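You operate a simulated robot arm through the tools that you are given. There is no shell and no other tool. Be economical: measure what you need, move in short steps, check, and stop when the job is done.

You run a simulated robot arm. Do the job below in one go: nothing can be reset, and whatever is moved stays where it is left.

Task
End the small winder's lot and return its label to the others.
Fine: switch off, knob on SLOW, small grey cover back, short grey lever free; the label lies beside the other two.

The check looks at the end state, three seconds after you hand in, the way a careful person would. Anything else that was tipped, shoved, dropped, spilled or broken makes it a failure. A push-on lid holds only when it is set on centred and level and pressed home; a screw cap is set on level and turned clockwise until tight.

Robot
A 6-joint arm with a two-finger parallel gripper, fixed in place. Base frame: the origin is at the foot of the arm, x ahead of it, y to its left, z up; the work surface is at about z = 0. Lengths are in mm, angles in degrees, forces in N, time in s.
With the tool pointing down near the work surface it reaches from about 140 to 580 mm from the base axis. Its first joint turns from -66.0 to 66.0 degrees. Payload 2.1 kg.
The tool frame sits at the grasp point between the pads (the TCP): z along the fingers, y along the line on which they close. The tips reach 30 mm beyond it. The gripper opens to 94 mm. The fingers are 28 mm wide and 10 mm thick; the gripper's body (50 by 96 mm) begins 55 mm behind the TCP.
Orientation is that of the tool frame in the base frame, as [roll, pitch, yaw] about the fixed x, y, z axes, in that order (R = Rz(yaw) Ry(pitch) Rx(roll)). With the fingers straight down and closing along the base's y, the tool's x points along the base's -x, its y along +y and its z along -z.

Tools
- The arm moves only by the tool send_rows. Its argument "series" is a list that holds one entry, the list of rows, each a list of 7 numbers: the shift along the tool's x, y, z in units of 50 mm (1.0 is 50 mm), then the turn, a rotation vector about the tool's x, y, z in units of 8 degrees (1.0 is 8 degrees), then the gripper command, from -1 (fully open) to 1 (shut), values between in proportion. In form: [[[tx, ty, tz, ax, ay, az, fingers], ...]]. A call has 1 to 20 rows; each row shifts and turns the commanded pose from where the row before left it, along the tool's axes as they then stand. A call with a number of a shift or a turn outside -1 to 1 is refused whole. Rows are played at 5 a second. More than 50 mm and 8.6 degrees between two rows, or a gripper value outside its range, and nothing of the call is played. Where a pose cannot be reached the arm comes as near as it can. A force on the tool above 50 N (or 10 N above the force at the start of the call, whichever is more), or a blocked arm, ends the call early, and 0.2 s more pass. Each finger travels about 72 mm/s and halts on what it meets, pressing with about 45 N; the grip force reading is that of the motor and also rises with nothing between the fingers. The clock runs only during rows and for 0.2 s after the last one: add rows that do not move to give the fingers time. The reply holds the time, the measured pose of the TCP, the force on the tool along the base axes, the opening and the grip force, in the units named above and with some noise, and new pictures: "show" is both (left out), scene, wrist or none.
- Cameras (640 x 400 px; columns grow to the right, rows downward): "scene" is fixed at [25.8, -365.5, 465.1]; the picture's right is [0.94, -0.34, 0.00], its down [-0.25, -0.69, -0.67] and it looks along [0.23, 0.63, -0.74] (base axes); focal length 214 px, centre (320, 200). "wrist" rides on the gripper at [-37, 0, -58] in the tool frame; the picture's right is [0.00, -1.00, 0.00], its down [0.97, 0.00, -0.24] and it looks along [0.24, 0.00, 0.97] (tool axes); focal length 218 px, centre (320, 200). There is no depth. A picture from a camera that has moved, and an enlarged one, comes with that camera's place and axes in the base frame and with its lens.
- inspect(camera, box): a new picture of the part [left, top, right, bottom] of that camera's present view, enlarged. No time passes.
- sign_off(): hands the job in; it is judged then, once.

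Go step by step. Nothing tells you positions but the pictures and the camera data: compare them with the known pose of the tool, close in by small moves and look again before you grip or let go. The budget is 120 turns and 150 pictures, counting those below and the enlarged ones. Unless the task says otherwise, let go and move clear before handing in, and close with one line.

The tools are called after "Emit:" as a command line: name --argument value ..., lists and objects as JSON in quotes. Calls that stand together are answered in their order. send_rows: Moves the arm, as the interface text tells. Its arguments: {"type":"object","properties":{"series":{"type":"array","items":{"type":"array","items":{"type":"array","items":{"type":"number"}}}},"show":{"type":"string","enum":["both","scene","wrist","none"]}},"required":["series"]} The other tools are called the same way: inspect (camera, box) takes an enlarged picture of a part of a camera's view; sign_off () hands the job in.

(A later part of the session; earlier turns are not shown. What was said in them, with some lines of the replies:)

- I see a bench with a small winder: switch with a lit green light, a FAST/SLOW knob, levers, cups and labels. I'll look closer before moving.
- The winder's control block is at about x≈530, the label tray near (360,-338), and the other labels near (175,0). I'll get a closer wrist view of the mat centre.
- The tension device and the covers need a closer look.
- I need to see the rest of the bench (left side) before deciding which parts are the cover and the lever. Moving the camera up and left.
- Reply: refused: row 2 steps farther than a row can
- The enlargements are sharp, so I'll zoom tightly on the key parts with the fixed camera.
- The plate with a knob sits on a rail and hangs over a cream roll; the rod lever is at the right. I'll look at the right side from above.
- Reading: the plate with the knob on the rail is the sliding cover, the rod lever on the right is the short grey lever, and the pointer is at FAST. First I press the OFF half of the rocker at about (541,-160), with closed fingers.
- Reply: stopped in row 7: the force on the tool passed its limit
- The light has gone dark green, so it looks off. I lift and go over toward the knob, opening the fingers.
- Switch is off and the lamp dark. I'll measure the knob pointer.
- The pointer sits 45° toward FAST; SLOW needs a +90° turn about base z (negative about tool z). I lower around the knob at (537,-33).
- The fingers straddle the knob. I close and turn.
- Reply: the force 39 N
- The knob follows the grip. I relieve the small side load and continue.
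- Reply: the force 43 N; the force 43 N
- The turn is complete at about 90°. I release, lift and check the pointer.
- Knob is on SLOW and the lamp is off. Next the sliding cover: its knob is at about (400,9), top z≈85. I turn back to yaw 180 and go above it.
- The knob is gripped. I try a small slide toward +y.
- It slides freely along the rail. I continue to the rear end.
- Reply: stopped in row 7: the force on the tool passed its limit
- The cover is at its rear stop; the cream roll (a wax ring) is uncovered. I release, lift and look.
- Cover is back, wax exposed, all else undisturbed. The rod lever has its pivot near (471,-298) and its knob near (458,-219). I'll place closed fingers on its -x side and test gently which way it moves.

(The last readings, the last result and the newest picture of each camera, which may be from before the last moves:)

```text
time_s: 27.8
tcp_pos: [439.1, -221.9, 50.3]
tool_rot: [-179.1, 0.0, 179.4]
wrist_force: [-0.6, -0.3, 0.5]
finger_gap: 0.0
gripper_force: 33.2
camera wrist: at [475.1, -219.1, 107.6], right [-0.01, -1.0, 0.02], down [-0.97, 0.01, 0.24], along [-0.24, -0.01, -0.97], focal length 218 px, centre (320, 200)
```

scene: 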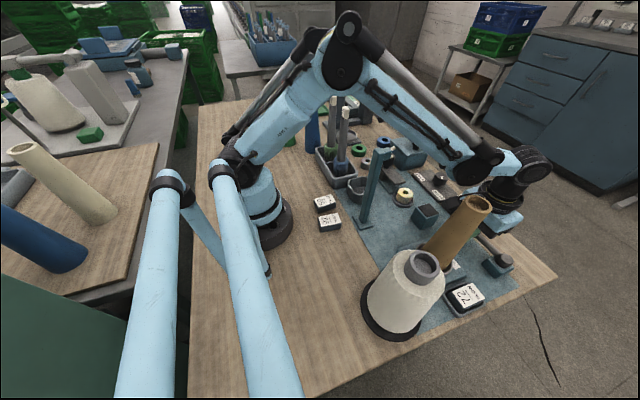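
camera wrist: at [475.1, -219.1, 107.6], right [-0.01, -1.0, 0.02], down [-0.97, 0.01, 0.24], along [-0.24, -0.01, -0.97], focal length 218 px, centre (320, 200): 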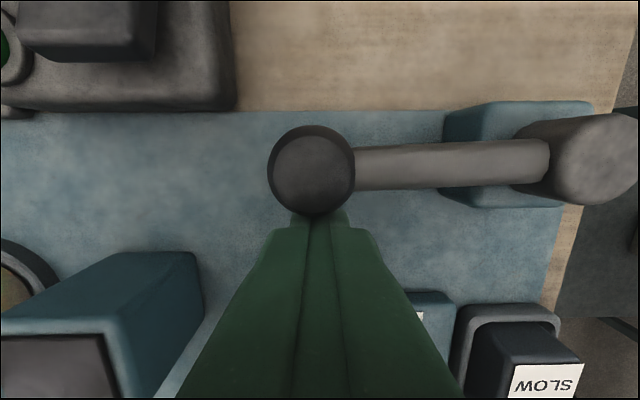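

The lever swings easily toward +x. I continue pushing gently to find its stop.

Emit:
send_rows --series '[[[-0.1, 0, 0, 0, 0, 0, 1], [-0.1, 0, 0, 0, 0, 0, 1], [-0.1, 0, 0, 0, 0, 0, 1], [-0.1, 0, 0, 0, 0, 0, 1], [-0.1, -0.03, 0, 0, 0, 0, 1], [-0.1, -0.04, 0, 0, 0, 0, 1], [0, 0, 0, 0, 0, 0, 1]]]'

```text
time_s: 29.4
tcp_pos: [469.1, -224.9, 48.8]
tool_rot: [-179.1, 0.0, 179.5]
wrist_force: [-0.3, -0.9, -0.1]
finger_gap: 0.0
gripper_force: 32.6
camera wrist: at [505.9, -223.4, 107.2], right [-0.01, -1.0, 0.02], down [-0.97, 0.01, 0.24], along [-0.24, -0.01, -0.97], focal length 218 px, centre (320, 200)
```

scene: 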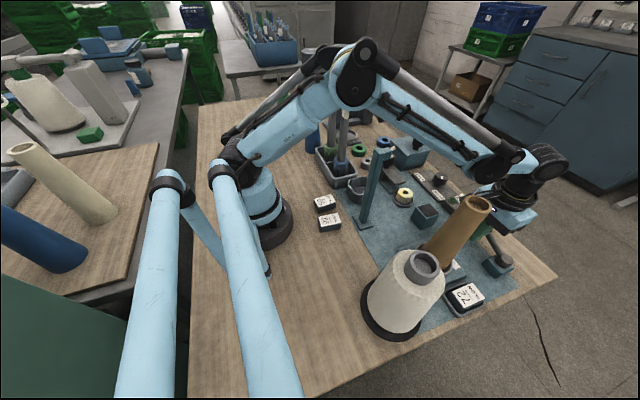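
wrist: 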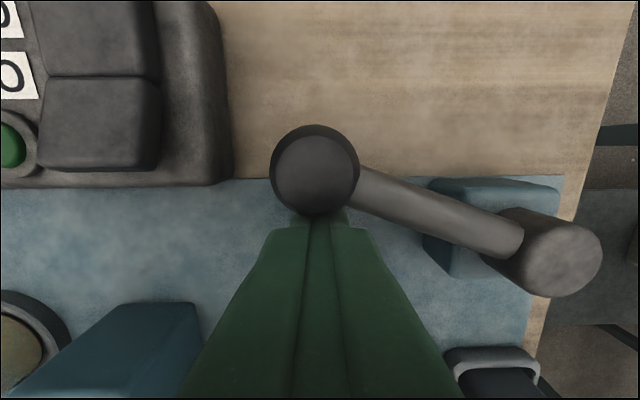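

Emit:
send_rows --series '[[[-0.12, -0.03, 0, 0, 0, 0, 1], [-0.12, -0.03, 0, 0, 0, 0, 1], [-0.12, -0.03, 0, 0, 0, 0, 1], [-0.12, -0.03, 0, 0, 0, 0, 1], [-0.12, -0.03, 0, 0, 0, 0, 1], [0, 0, 0, 0, 0, 0, 1]]]'

```text
time_s: 30.8
tcp_pos: [498.9, -234.2, 50.3]
tool_rot: [-179.1, 0.0, 179.5]
wrist_force: [-1.0, -0.8, -0.8]
finger_gap: 0.1
gripper_force: 33.3
camera wrist: at [535.5, -231.3, 107.4], right [-0.01, -1.0, 0.02], down [-0.97, 0.01, 0.24], along [-0.24, -0.01, -0.97], focal length 218 px, centre (320, 200)
```

scene: 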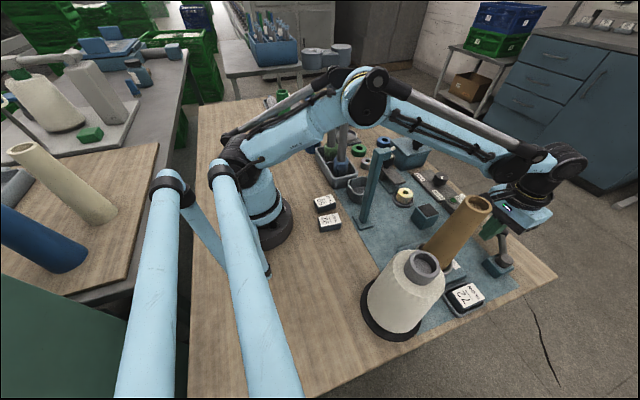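
wrist: 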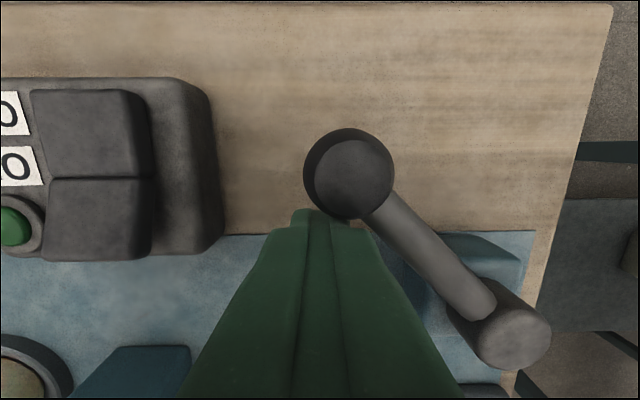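

Emit:
send_rows --series '[[[-0.12, -0.06, 0, 0, 0, 0, 1], [-0.1, -0.1, 0, 0, 0, 0, 1], [-0.06, -0.12, 0, 0, 0, 0, 1], [0, -0.12, 0, 0, 0, 0, 1], [0, -0.12, 0, 0, 0, 0, 1], [0, 0, 0, 0, 0, 0, 1]]]'

```text
time_s: 32.1
tcp_pos: [512.0, -251.4, 51.4]
tool_rot: [179.9, -0.6, -179.9]
wrist_force: [-9.3, 8.6, 2.3]
finger_gap: 0.0
gripper_force: 32.3
stopped in row 6: the force on the tool passed its limit (the readings are from after the stop); the commanded pose is now the measured one
camera wrist: at [549.3, -249.9, 108.4], right [0.0, -1.0, 0.0], down [-0.97, 0.0, 0.25], along [-0.25, 0.0, -0.97], focal length 218 px, centre (320, 200)
```

scene: 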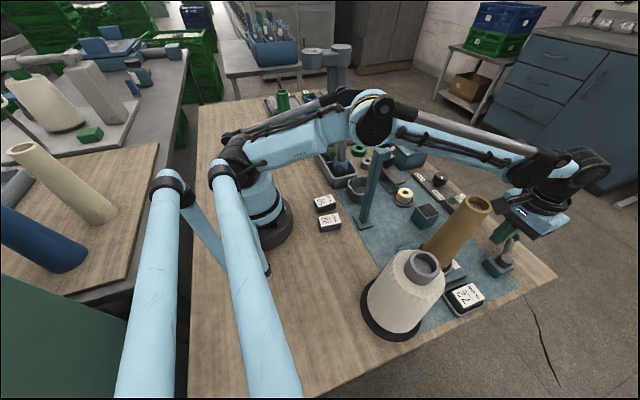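
wrist: 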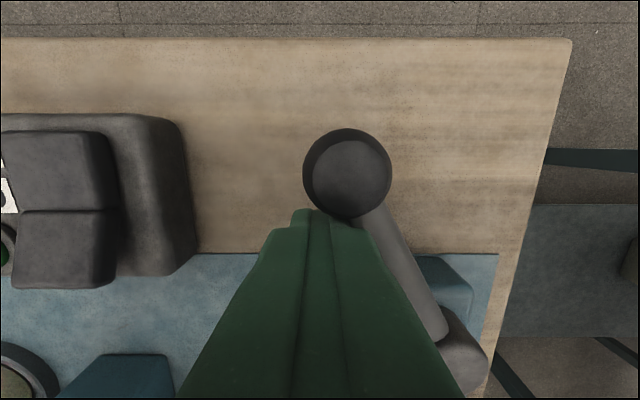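

The lever has hit its far stop at about 60°. I back off, lift, and see whether it stays.

Emit:
send_rows --series '[[[0.15, 0.15, 0, 0, 0, 0, 1], [0.1, 0.1, -0.6, 0, 0, 0, 1], [0, 0, -0.9, 0, 0, 0, 1], [0.5, -0.3, -0.8, 0, 0, 0, 1], [0.5, -0.3, -0.8, 0, 0, 0, -0.3], [0.6, -0.3, -0.7, 0, 0, 0, -0.3], [0, 0, 0, 0, 0, 0, -0.3]]]'

Emit:
inspect --camera "wrist" --box '[220, 30, 420, 230]'

```text
time_s: 33.8
tcp_pos: [420.5, -286.6, 242.8]
tool_rot: [-179.8, -0.5, 179.9]
wrist_force: [-0.2, 0.3, 0.1]
finger_gap: 61.0
gripper_force: 0.1
camera wrist: at [458.9, -284.5, 300.2], right [0.0, -1.0, 0.0], down [-0.97, 0.0, 0.25], along [-0.25, 0.0, -0.97], focal length 218 px, centre (320, 200)
```

scene: 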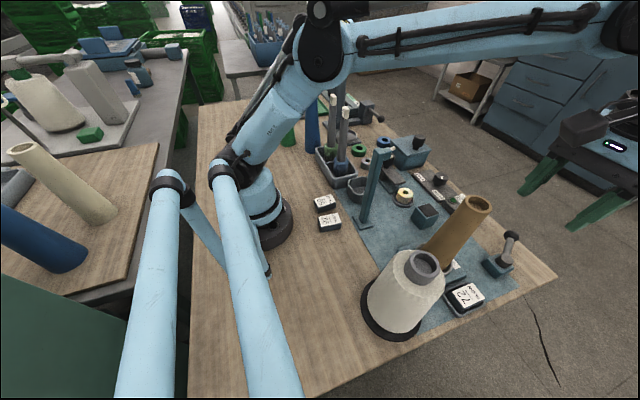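
wrist: 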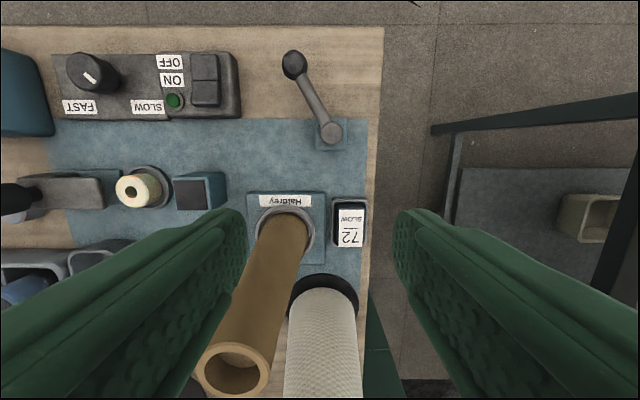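

```text
2.00 times, centred on (320, 130) of wrist
camera zoom: at [458.9, -284.5, 300.2], right [0.0, -1.0, 0.0], down [-0.97, 0.0, 0.25], along [-0.25, 0.0, -0.97], focal length 436 px, centre (320, 340)
```

zoom: 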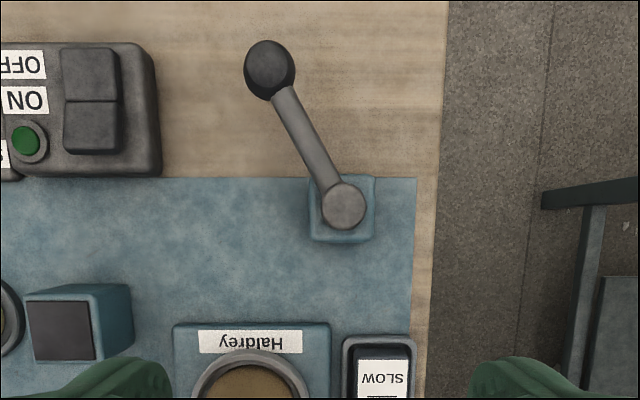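

The lever stays at its stop. Next the 72 label in the tray near (352,-323). I zoom for its size and edges.

Emit:
inspect --camera "wrist" --box '[300, 180, 400, 260]'

Emit:
inspect --camera "scene" --box '[430, 265, 500, 330]'

Emit:
inspect --camera "scene" --box '[300, 180, 380, 245]'

```text
5.00 times, centred on (350, 220) of wrist
camera zoom: at [458.9, -284.5, 300.2], right [0.0, -1.0, 0.0], down [-0.97, 0.0, 0.25], along [-0.25, 0.0, -0.97], focal length 1091 px, centre (170, 100)
```

zoom: 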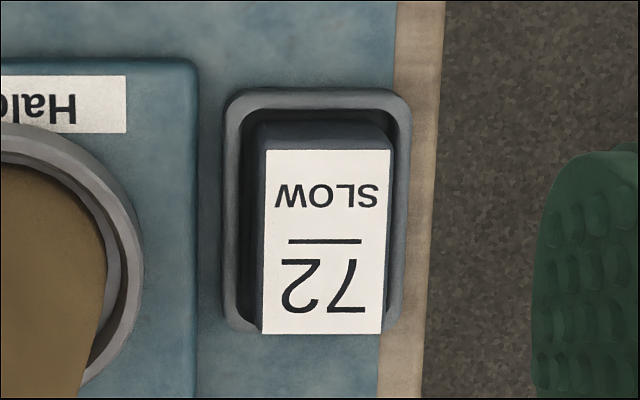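

```text
6.15 times, centred on (465, 298) of scene
camera zoom: at [25.8, -365.5, 465.1], right [0.94, -0.34, 0.0], down [-0.25, -0.69, -0.67], along [0.23, 0.63, -0.74], focal length 1320 px, centre (-572, -400)
```

zoom: 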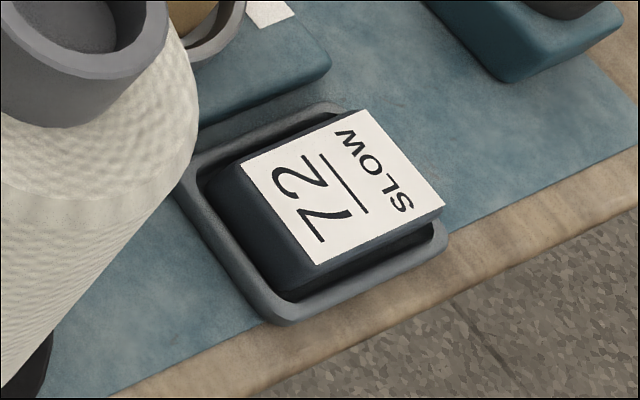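

```text
6.15 times, centred on (340, 212) of scene
camera zoom: at [25.8, -365.5, 465.1], right [0.94, -0.34, 0.0], down [-0.25, -0.69, -0.67], along [0.23, 0.63, -0.74], focal length 1320 px, centre (197, 123)
```

zoom: 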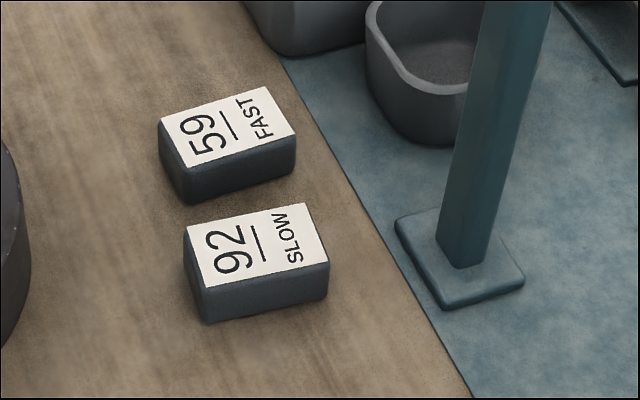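

Label top is centred near (349.5,-326.5), z≈29, about 52 (x) × 34 (y). The brown cone is close, so I turn to yaw 90 (closing along x) and go above it.

Emit:
send_rows --series '[[[0, 0, 0, 0, 0, 1, -0.6], [0, 0, 0, 0, 0, 1, -0.6], [0, 0, 0, 0, 0, 1, -0.6], [0, 0, 0, 0, 0, 1, -0.6], [0, 0, 0, 0, 0, 1, -0.6], [0, 0, 0, 0, 0, 1, -0.6], [0, 0, 0, 0, 0, 1, -0.6], [0, 0, 0, 0, 0, 1, -0.6], [0, 0, 0, 0, 0, 1, -0.6], [0, 0, 0, 0, 0, 1, -0.6], [0, 0, 0, 0, 0, 1, -0.6], [0, 0, 0, 0, 0, 0.25, -0.6], [-0.4, -0.7, 0, 0, 0, 0, -0.6], [-0.4, -0.7, 0, 0, 0, 0, -0.6], [0, 0, 0, 0, 0, 0, -0.6]]]'

```text
time_s: 37.0
tcp_pos: [351.6, -326.0, 241.8]
tool_rot: [-179.5, 0.1, 90.0]
wrist_force: [0.3, -0.2, 0.7]
finger_gap: 75.4
gripper_force: 0.0
camera wrist: at [352.1, -360.6, 299.6], right [-1.0, 0.0, 0.01], down [0.0, 0.97, 0.24], along [-0.01, 0.24, -0.97], focal length 218 px, centre (320, 200)
```

scene: 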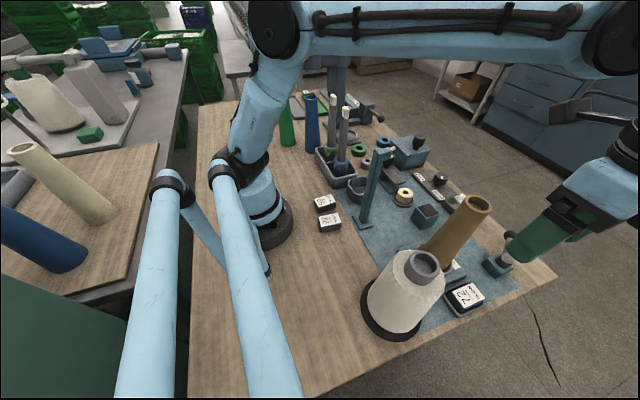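
wrist: 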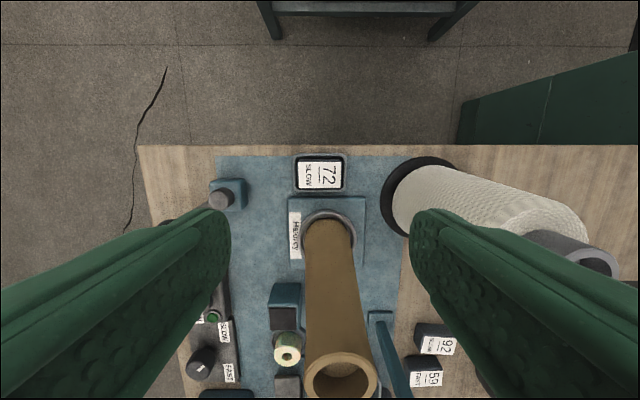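

Emit:
send_rows --series '[[[-0.02, -0.04, 0.9, 0, 0, 0, -0.6], [0, 0, 0.9, 0, 0, 0, -0.6], [0, 0, 0.9, 0, 0, 0, -0.6], [0, 0, 0.4, 0, 0, 0, -0.6], [0, 0, 0, 0, 0, 0, -0.6]]]'

```text
time_s: 37.8
tcp_pos: [348.5, -322.6, 114.7]
tool_rot: [-179.7, -1.2, 89.9]
wrist_force: [0.0, -1.8, 23.9]
finger_gap: 75.4
gripper_force: 0.0
stopped in row 4: the force on the tool passed its limit (the readings are from after the stop); the commanded pose is now the measured one
camera wrist: at [349.0, -359.1, 171.0], right [-1.0, 0.0, 0.0], down [0.0, 0.97, 0.26], along [0.0, 0.26, -0.97], focal length 218 px, centre (320, 200)
```

scene: 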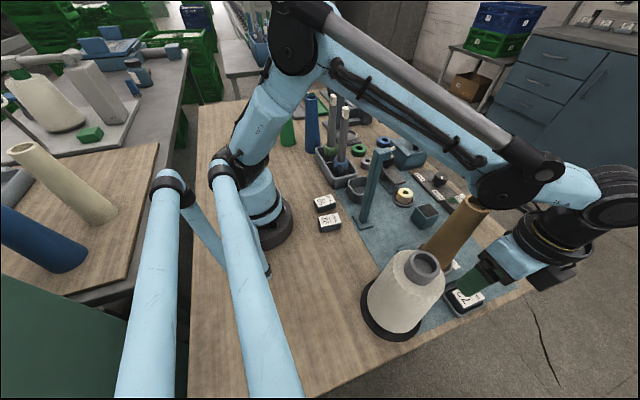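
wrist: 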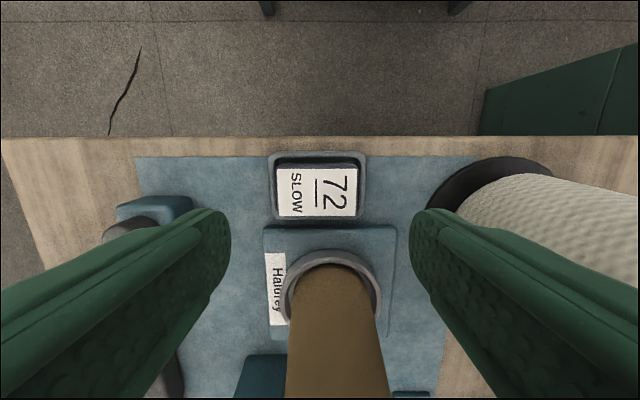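

Something touched: likely the wrist housing against the brown cone's top. I go straight back up and look.

Emit:
send_rows --series '[[[0, 0, -0.4, 0, 0, 0, -0.6], [0, 0, -1, 0, 0, 0, -0.6], [0, 0, -1, 0, 0, 0, -0.6], [0, 0, 0, 0, 0, 0, -0.6]]]'

Emit:
inspect --camera "scene" --box '[400, 170, 530, 330]'

```text
time_s: 38.8
tcp_pos: [349.5, -323.8, 235.3]
tool_rot: [-179.7, -1.0, 89.9]
wrist_force: [-0.2, 0.8, -0.1]
finger_gap: 74.9
gripper_force: 0.0
camera wrist: at [350.4, -360.1, 292.1], right [-1.0, 0.0, 0.01], down [0.0, 0.97, 0.26], along [0.0, 0.26, -0.97], focal length 218 px, centre (320, 200)
```

scene: 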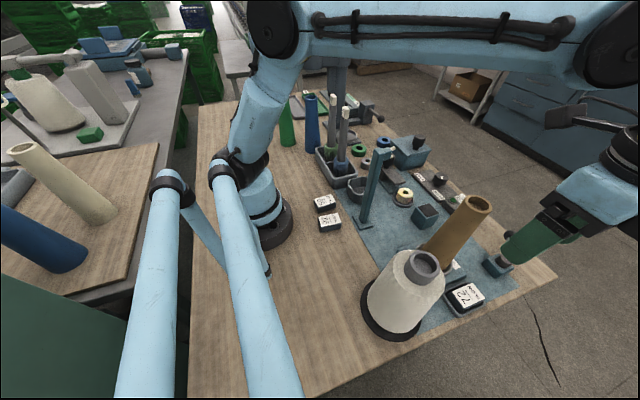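
wrist: 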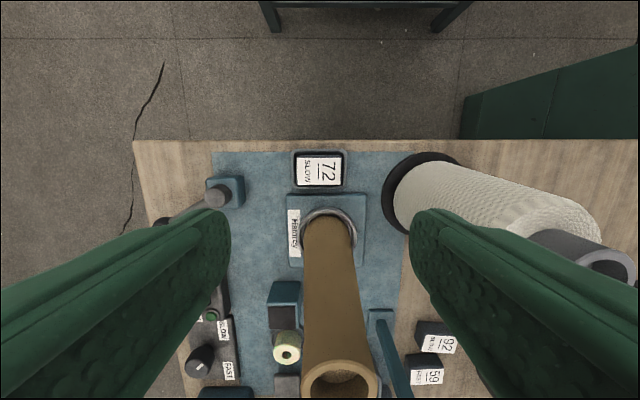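

```text
2.50 times, centred on (465, 250) of scene
camera zoom: at [25.8, -365.5, 465.1], right [0.94, -0.34, 0.0], down [-0.25, -0.69, -0.67], along [0.23, 0.63, -0.74], focal length 536 px, centre (-42, 75)
```

zoom: 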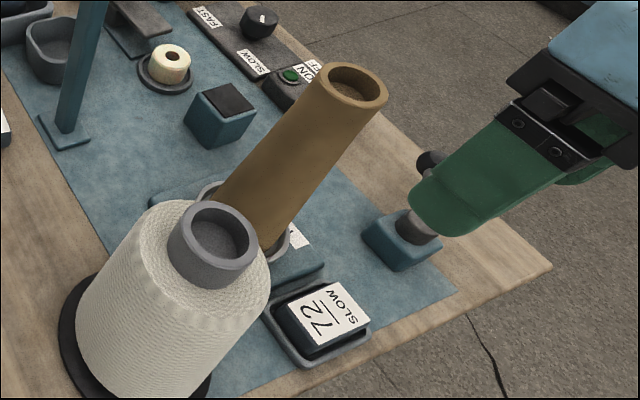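

The cone is still upright and in place. I'll tilt the tool 24° so the wrist leans away from the cone (toward -y), still closing along x, then descend in small steps.

Emit:
send_rows --series '[[[-0.27, 0, 0, 0, 0, 0, -0.6], [0, 0, 0, 0, 1, 0, -0.6], [0, 0, 0, 0, 1, 0, -0.6], [0, 0, 0, 0, 1, 0, -0.6], [-0.325, 0, 0.73, 0, 0, 0, -0.6], [-0.325, 0, 0.73, 0, 0, 0, -0.6], [0, 0, 0, 0, 0, 0, -0.6]]]'

```text
time_s: 40.4
tcp_pos: [348.8, -337.8, 152.0]
tool_rot: [-179.7, -25.0, 89.9]
wrist_force: [-0.2, 0.7, -0.3]
finger_gap: 74.9
gripper_force: 0.0
camera wrist: at [348.9, -393.7, 188.2], right [-1.0, 0.0, 0.01], down [0.0, 0.78, 0.63], along [0.0, 0.63, -0.78], focal length 218 px, centre (320, 200)
```

scene: 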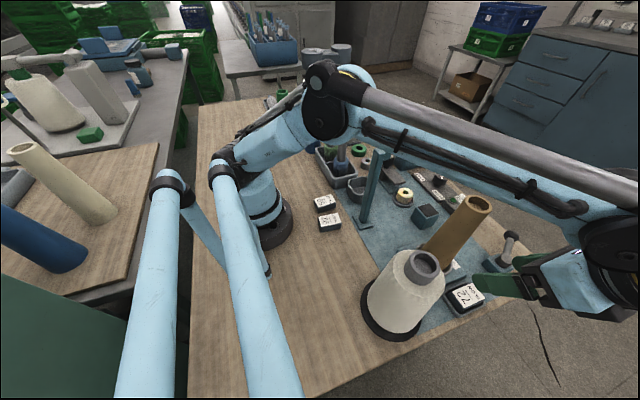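
wrist: 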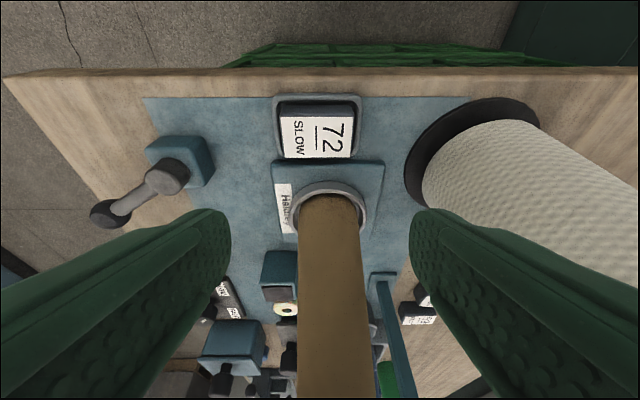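

Emit:
send_rows --series '[[[-0.211, 0, 0.453, 0, 0, 0, -0.6], [-0.211, 0, 0.453, 0, 0, 0, -0.6], [-0.211, 0, 0.453, 0, 0, 0, -0.6], [0, 0, 0, 0, 0, 0, -0.6]]]'

```text
time_s: 41.4
tcp_pos: [348.6, -334.8, 77.6]
tool_rot: [-179.8, -25.0, 89.7]
wrist_force: [-0.2, 0.0, -0.4]
finger_gap: 75.2
gripper_force: 0.1
camera wrist: at [349.3, -391.2, 113.9], right [-1.0, 0.0, 0.01], down [0.0, 0.78, 0.63], along [0.0, 0.63, -0.78], focal length 218 px, centre (320, 200)
```

scene: 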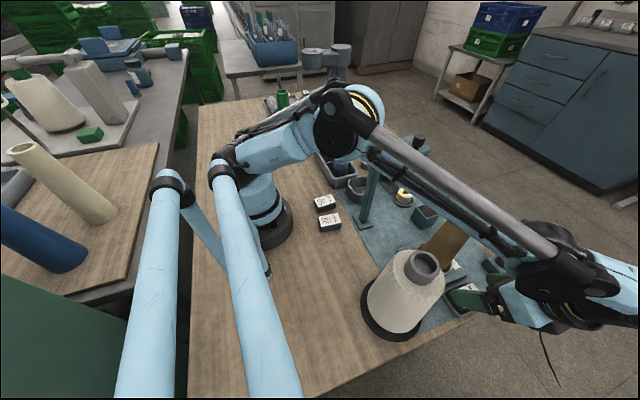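
wrist: 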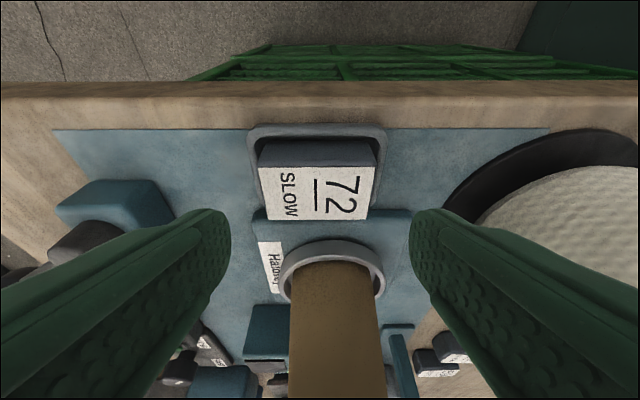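

Emit:
send_rows --series '[[[-0.168, 0, 0.22, 0, 0, 0, -0.6], [-0.114, 0, 0.245, 0, 0, 0, -0.6], [0, 0, 0, 0, 0, 0, -0.6]]]'

Emit:
inspect --camera "wrist" --box '[200, 110, 440, 260]'

```text
time_s: 42.2
tcp_pos: [349.3, -338.1, 51.0]
tool_rot: [-179.7, -25.0, 89.8]
wrist_force: [0.0, -0.6, -0.3]
finger_gap: 75.0
gripper_force: 0.1
camera wrist: at [348.9, -395.2, 87.5], right [-1.0, 0.0, 0.01], down [0.0, 0.78, 0.63], along [0.0, 0.63, -0.78], focal length 218 px, centre (320, 200)
```

scene: 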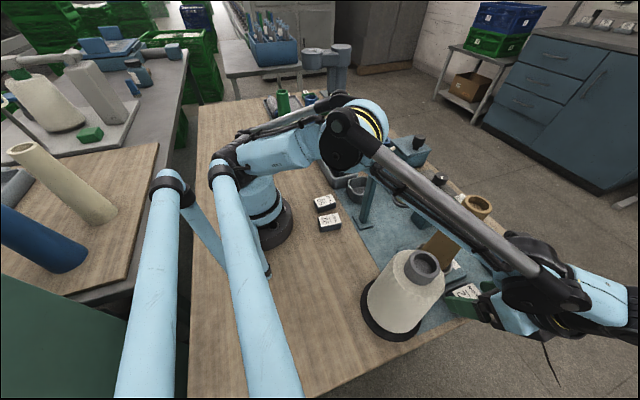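
wrist: 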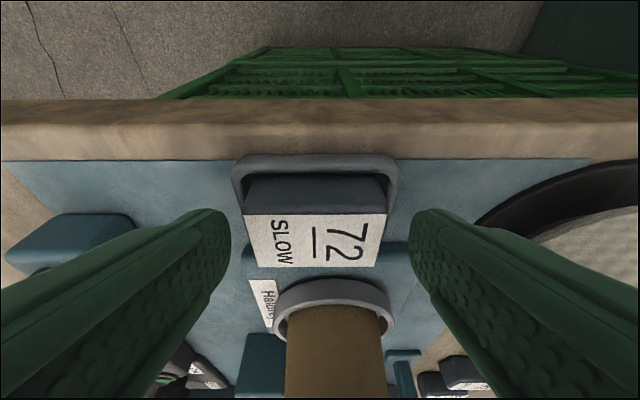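

```text
2.67 times, centred on (320, 185) of wrist
camera zoom: at [348.9, -395.2, 87.5], right [-1.0, 0.0, 0.01], down [0.0, 0.78, 0.63], along [0.0, 0.63, -0.78], focal length 582 px, centre (320, 240)
```

zoom: 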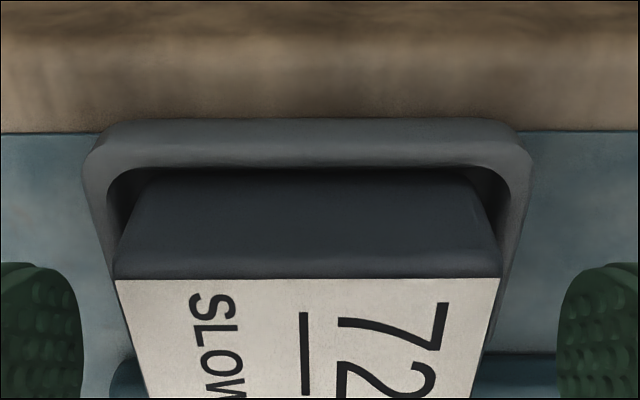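

The fingers straddle the label's ends above the tray rim. I close on it.

Emit:
send_rows --series '[[[0, 0, 0, 0, 0, 0, -0.2], [0, 0, 0, 0, 0, 0, 0.2], [0, 0, 0, 0, 0, 0, 0.2], [0, 0, 0, 0, 0, 0, 0.2]]]' --show "wrist"

```text
time_s: 43.2
tcp_pos: [347.7, -339.4, 52.0]
tool_rot: [-179.7, -25.0, 89.8]
wrist_force: [-0.2, 0.3, 0.2]
finger_gap: 54.6
gripper_force: 45.0
camera wrist: at [348.9, -395.1, 87.8], right [-1.0, 0.0, 0.01], down [0.0, 0.78, 0.63], along [0.0, 0.63, -0.78], focal length 218 px, centre (320, 200)
```

wrist: 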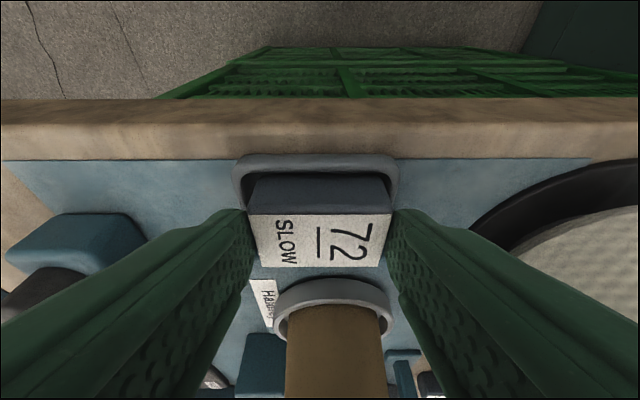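

Gripped at 54.6 mm. Lift a little and check it holds.

Emit:
send_rows --series '[[[0.085, 0, -0.18, 0, 0, 0, 0.2], [0.085, 0, -0.18, 0, 0, 0, 0.2], [0.085, 0, -0.18, 0, 0, 0, 0.2], [0, 0, 0, 0, 0, 0, 0.2]]]' --show "wrist"

```text
time_s: 44.2
tcp_pos: [348.9, -340.0, 79.9]
tool_rot: [-179.8, -25.0, 89.8]
wrist_force: [0.9, -0.1, -1.2]
finger_gap: 54.4
gripper_force: 44.5
camera wrist: at [348.7, -396.7, 117.0], right [-1.0, 0.0, 0.01], down [0.0, 0.78, 0.63], along [0.0, 0.63, -0.78], focal length 218 px, centre (320, 200)
```

wrist: 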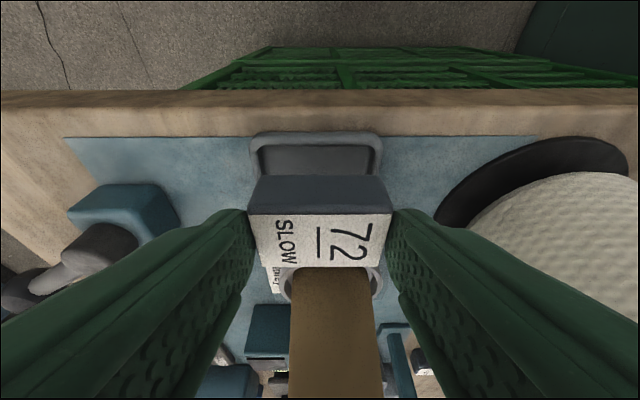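

The label holds level. I raise it well above the cones and carry it toward the others, aiming for about (163,-115).

Emit:
send_rows --series '[[[0.338, 0, -0.725, 0, 0, 0, 0.2], [0.338, 0, -0.725, 0, 0, 0, 0.2], [0.338, 0, -0.725, 0, 0, 0, 0.2], [0.338, 0, -0.725, 0, 0, 0, 0.2], [0.338, 0, -0.725, 0, 0, 0, 0.2], [0.169, 0, -0.362, 0, 0, 0, 0.2], [0, 0, 0, 0, 0, 0, 0.2]]]'

```text
time_s: 45.8
tcp_pos: [342.0, -330.9, 274.1]
tool_rot: [-179.8, -25.0, 89.8]
wrist_force: [-0.7, 0.1, -0.9]
finger_gap: 54.5
gripper_force: 44.8
out of reach, approached as far as the arm can: row 5, 6
camera wrist: at [342.5, -386.7, 310.4], right [-1.0, 0.0, 0.01], down [0.0, 0.78, 0.63], along [0.0, 0.63, -0.78], focal length 218 px, centre (320, 200)
```

scene: 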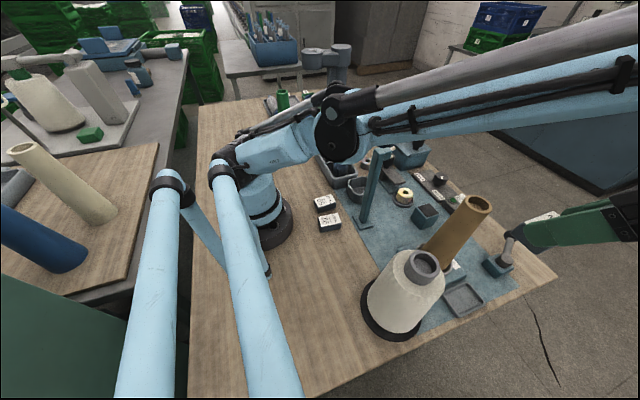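
wrist: 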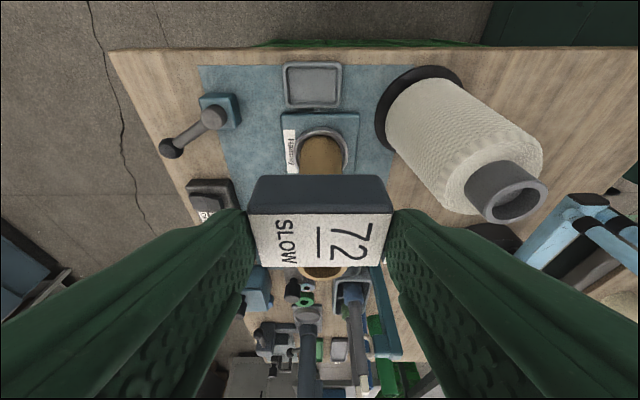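

Emit:
send_rows --series '[[[0.64, -0.62, 0.3, 0, 0, 0, 0.2], [0.64, -0.62, 0.3, 0, 0, 0, 0.2], [0.64, -0.62, 0.3, 0, 0, 0, 0.2], [0, 0, 0, 0, 0, 0, 0.2]]]'

```text
time_s: 46.8
tcp_pos: [249.7, -225.4, 276.2]
tool_rot: [-179.6, -25.0, 89.8]
wrist_force: [-0.1, -0.9, 0.2]
finger_gap: 54.7
gripper_force: 44.4
camera wrist: at [249.2, -281.2, 313.4], right [-1.0, 0.0, 0.01], down [0.0, 0.78, 0.63], along [0.0, 0.63, -0.78], focal length 218 px, centre (320, 200)
```

scene: 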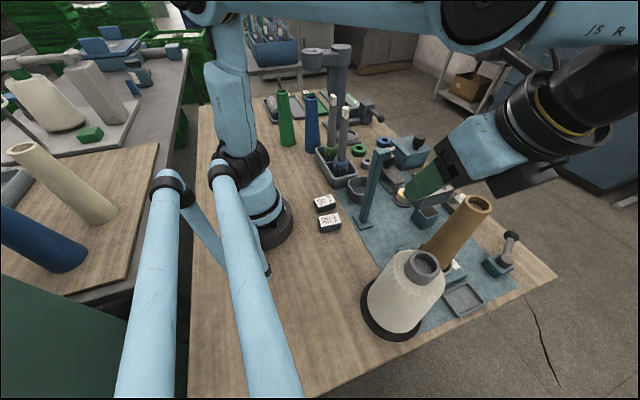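
wrist: 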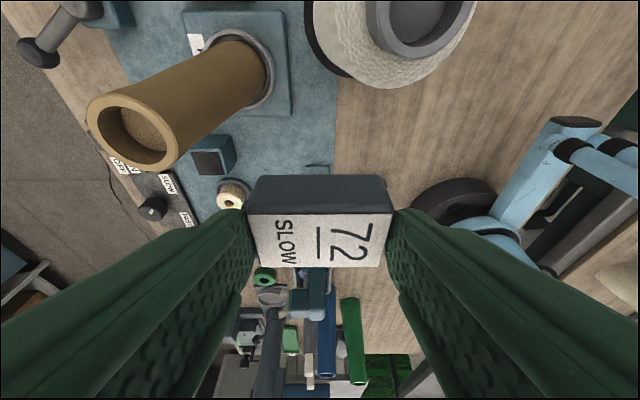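

Emit:
send_rows --series '[[[0.58, -0.58, 0.27, 0, 0, 0, 0.2], [0.58, -0.58, 0.27, 0, 0, 0, 0.2], [0.58, -0.58, 0.27, 0, 0, 0, 0.2], [0, 0, 0, 0, 0, 0, 0.2]]]'

Emit:
inspect --camera "scene" --box '[280, 110, 440, 250]'

```text
time_s: 47.8
tcp_pos: [162.0, -129.6, 275.7]
tool_rot: [-179.7, -25.0, 89.8]
wrist_force: [0.7, -0.4, -0.4]
finger_gap: 54.8
gripper_force: 44.5
camera wrist: at [163.2, -185.5, 312.0], right [-1.0, 0.0, 0.01], down [0.0, 0.78, 0.63], along [0.0, 0.63, -0.78], focal length 218 px, centre (320, 200)
```

scene: 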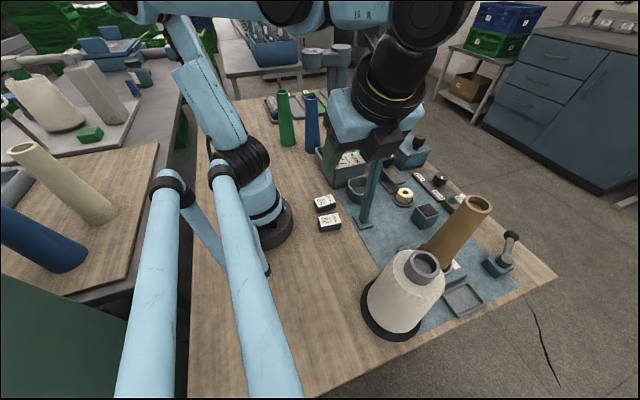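
wrist: 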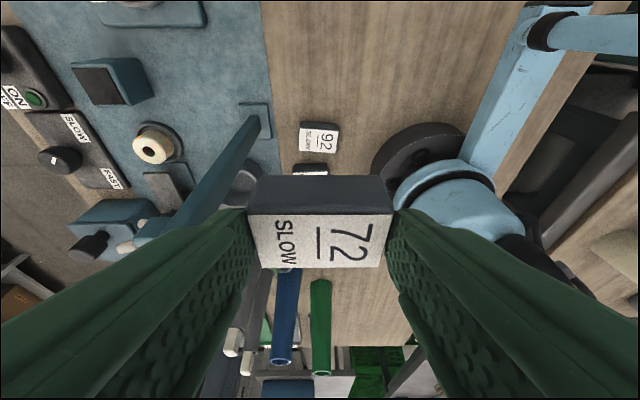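

```text
2.86 times, centred on (360, 180) of scene
camera zoom: at [25.8, -365.5, 465.1], right [0.94, -0.34, 0.0], down [-0.25, -0.69, -0.67], along [0.23, 0.63, -0.74], focal length 613 px, centre (206, 257)
```

zoom: 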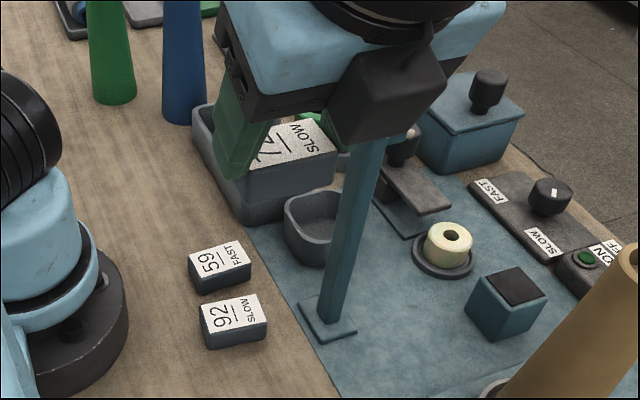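

The wood beside "92" (at about (165,-62)) is free; my label would land near (162,-116). I descend, watching the pillar clearance.

Emit:
send_rows --series '[[[-0.338, 0, 0.725, 0, 0, 0, 0.2], [-0.338, 0, 0.725, 0, 0, 0, 0.2], [-0.338, 0, 0.725, 0, 0, 0, 0.2], [0, 0, 0, 0, 0, 0, 0.2]]]'

```text
time_s: 48.8
tcp_pos: [163.1, -128.0, 156.1]
tool_rot: [-179.7, -25.0, 89.8]
wrist_force: [0.2, -0.1, -1.1]
finger_gap: 54.6
gripper_force: 44.8
camera wrist: at [163.1, -183.9, 191.9], right [-1.0, 0.0, 0.01], down [0.0, 0.78, 0.63], along [0.0, 0.63, -0.78], focal length 218 px, centre (320, 200)
```

scene: 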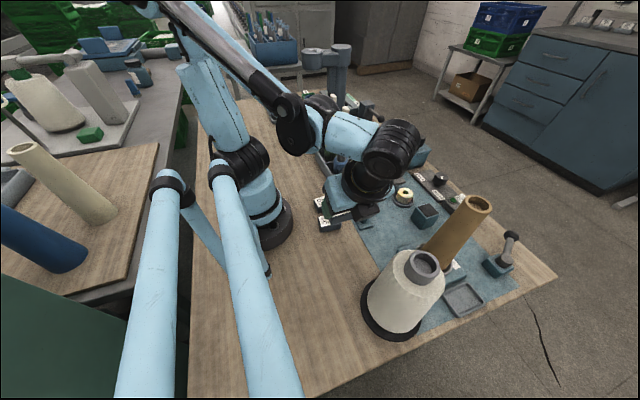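
wrist: 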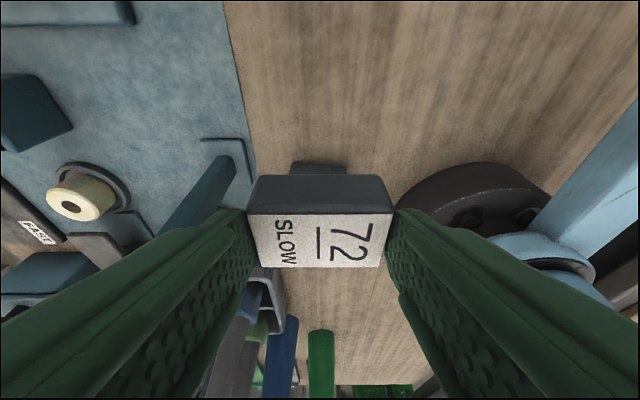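

Emit:
send_rows --series '[[[-0.338, 0, 0.725, 0, 0, 0, 0.2], [-0.3, 0, 0.64, 0, 0, 0, 0.2], [0, 0, 0, 0, 0, 0, 0.2]]]'

```text
time_s: 49.6
tcp_pos: [161.6, -128.4, 79.8]
tool_rot: [-179.7, -24.9, 89.9]
wrist_force: [0.5, 0.9, -0.6]
finger_gap: 54.8
gripper_force: 45.0
camera wrist: at [161.6, -185.0, 116.7], right [-1.0, 0.0, 0.01], down [0.0, 0.78, 0.63], along [0.0, 0.63, -0.78], focal length 218 px, centre (320, 200)
```

scene: 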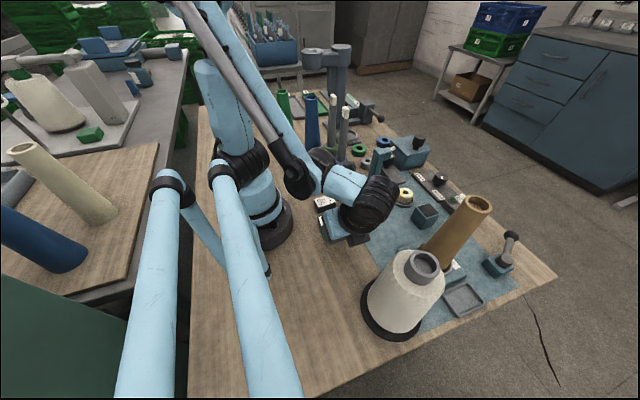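
wrist: 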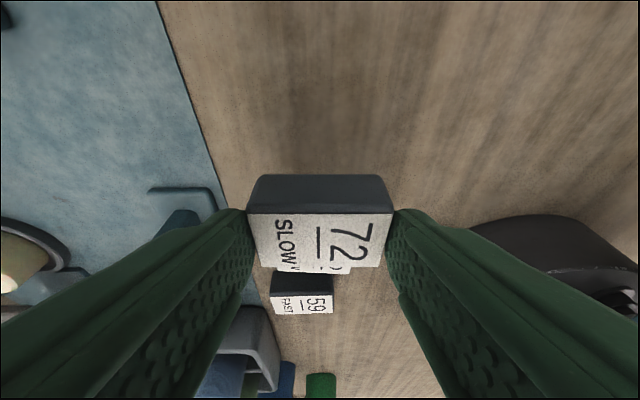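

Emit:
send_rows --series '[[[-0.19, 0, 0.41, 0, 0, 0, 0.2], [-0.026, 0, 0.055, 0, 0, 0, 0.2], [-0.013, 0, 0.027, 0, 0, 0, 0.2], [-0.013, 0, 0.027, 0, 0, 0, 0.2], [-0.013, 0, 0.027, 0, 0, 0, 0.2], [-0.013, 0, 0.027, 0, 0, 0, 0.2], [0, 0, 0, 0, 0, 0, 0.2]]]'

```text
time_s: 51.2
tcp_pos: [162.4, -129.9, 49.3]
tool_rot: [-179.7, -25.0, 89.8]
wrist_force: [-0.1, -0.4, -0.8]
finger_gap: 55.0
gripper_force: 44.4
camera wrist: at [162.2, -185.3, 85.1], right [-1.0, 0.0, 0.01], down [0.0, 0.78, 0.63], along [0.0, 0.63, -0.78], focal length 218 px, centre (320, 200)
```

scene: 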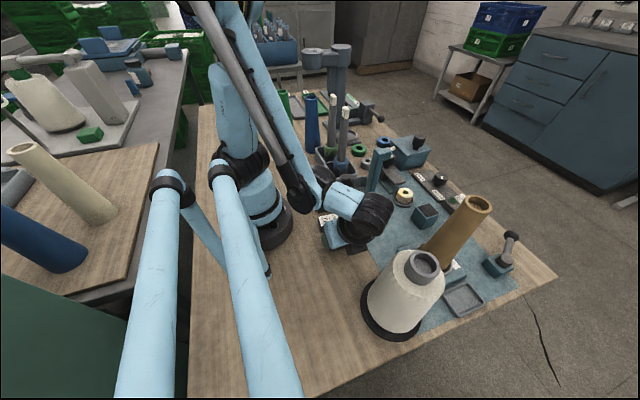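
wrist: 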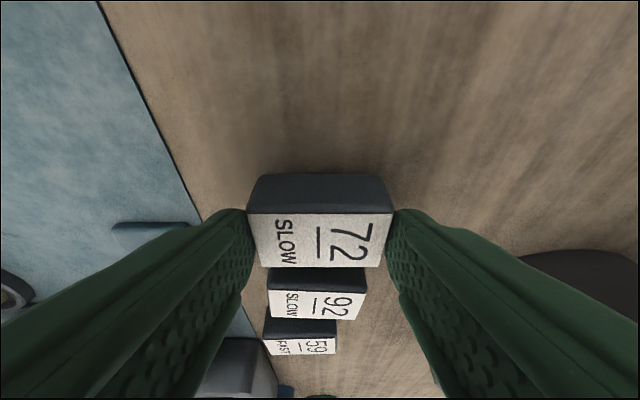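

Emit:
send_rows --series '[[[-0.0085, 0, 0.018, 0, 0, 0, 0.2], [-0.0085, 0, 0.018, 0, 0, 0, 0.2], [-0.0085, 0, 0.018, 0, 0, 0, 0.2], [-0.0085, 0, 0.018, 0, 0, 0, 0.2], [0, 0, 0, 0, 0, 0, 0.2]]]' --show "wrist"

```text
time_s: 52.4
tcp_pos: [161.4, -129.2, 46.3]
tool_rot: [-179.7, -25.0, 89.7]
wrist_force: [-2.4, -5.6, 45.0]
finger_gap: 54.7
gripper_force: 45.2
camera wrist: at [161.9, -184.9, 81.4], right [-1.0, 0.0, 0.01], down [0.0, 0.78, 0.63], along [0.0, 0.63, -0.78], focal length 218 px, centre (320, 200)
```

wrist: 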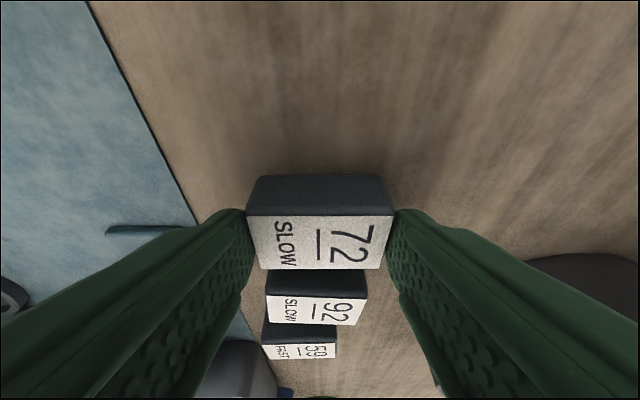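

The label is resting on the bench. I relax 1 mm, open, and retreat upward along the tool.

Emit:
send_rows --series '[[[0.007, 0, -0.015, 0, 0, 0, 0.2], [0, 0, 0, 0, 0, 0, -0.5], [0, 0, 0, 0, 0, 0, -0.5], [0.1, 0, -0.22, 0, 0, 0, -0.5], [0.17, 0, -0.36, 0, 0, 0, -0.5], [0.338, 0, -0.725, 0, 0, 0, -0.5], [0.338, 0, -0.725, 0, 0, 0, -0.5], [0.338, 0, -0.725, 0, 0, 0, -0.5], [0.338, 0, -0.725, 0, 0, 0, -0.5], [0, 0, 0, 0, 0, 0, -0.5]]]'

```text
time_s: 54.6
tcp_pos: [163.5, -131.2, 239.0]
tool_rot: [-179.7, -25.0, 89.8]
wrist_force: [0.0, -0.1, -0.5]
finger_gap: 70.1
gripper_force: 0.2
camera wrist: at [164.5, -187.6, 275.0], right [-1.0, 0.0, 0.01], down [0.0, 0.78, 0.63], along [0.0, 0.63, -0.78], focal length 218 px, centre (320, 200)
```

scene: 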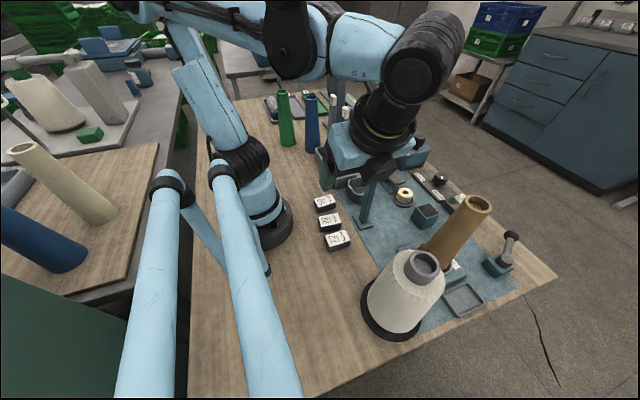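
wrist: 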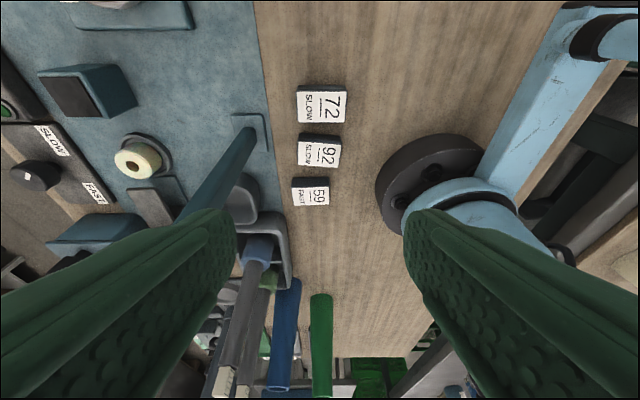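

The three labels lie in a row. A final check of the winder's parts.

Emit:
inspect --camera "scene" --box '[370, 150, 530, 330]'

Emit:
inspect --camera "scene" --box '[300, 170, 400, 260]'

```text
2.22 times, centred on (450, 240) of scene
camera zoom: at [25.8, -365.5, 465.1], right [0.94, -0.34, 0.0], down [-0.25, -0.69, -0.67], along [0.23, 0.63, -0.74], focal length 477 px, centre (31, 111)
```

zoom: 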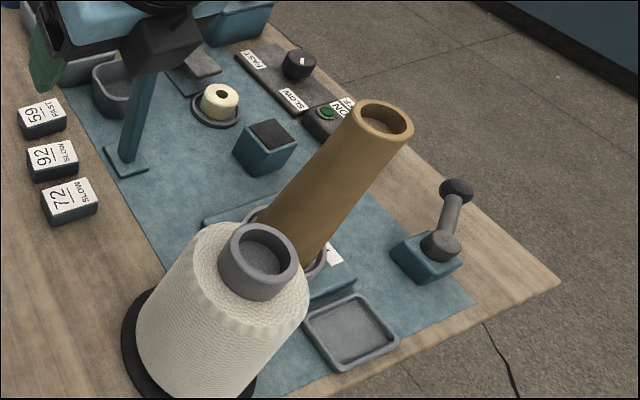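

```text
4.44 times, centred on (350, 215) of scene
camera zoom: at [25.8, -365.5, 465.1], right [0.94, -0.34, 0.0], down [-0.25, -0.69, -0.67], along [0.23, 0.63, -0.74], focal length 953 px, centre (187, 133)
```

zoom: 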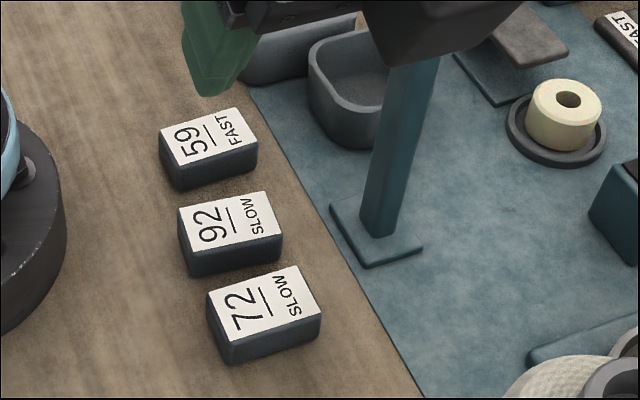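

Everything is in its end state and the gripper is empty and clear, so I hand in.

Emit:
sign_off

```text
The job is handed in.
```

I handed the job in: switch off, knob on SLOW, grey cover slid back, grey lever swung to its far stop, and the 72 label beside 59 and 92. I judged the cover's "back" and the lever's "free" positions from how they move, since neither is marked. While reaching for the label, the arm touched something with about 24 N, probably the top of the brown cone. I backed off, and the cone still looked upright and in place.
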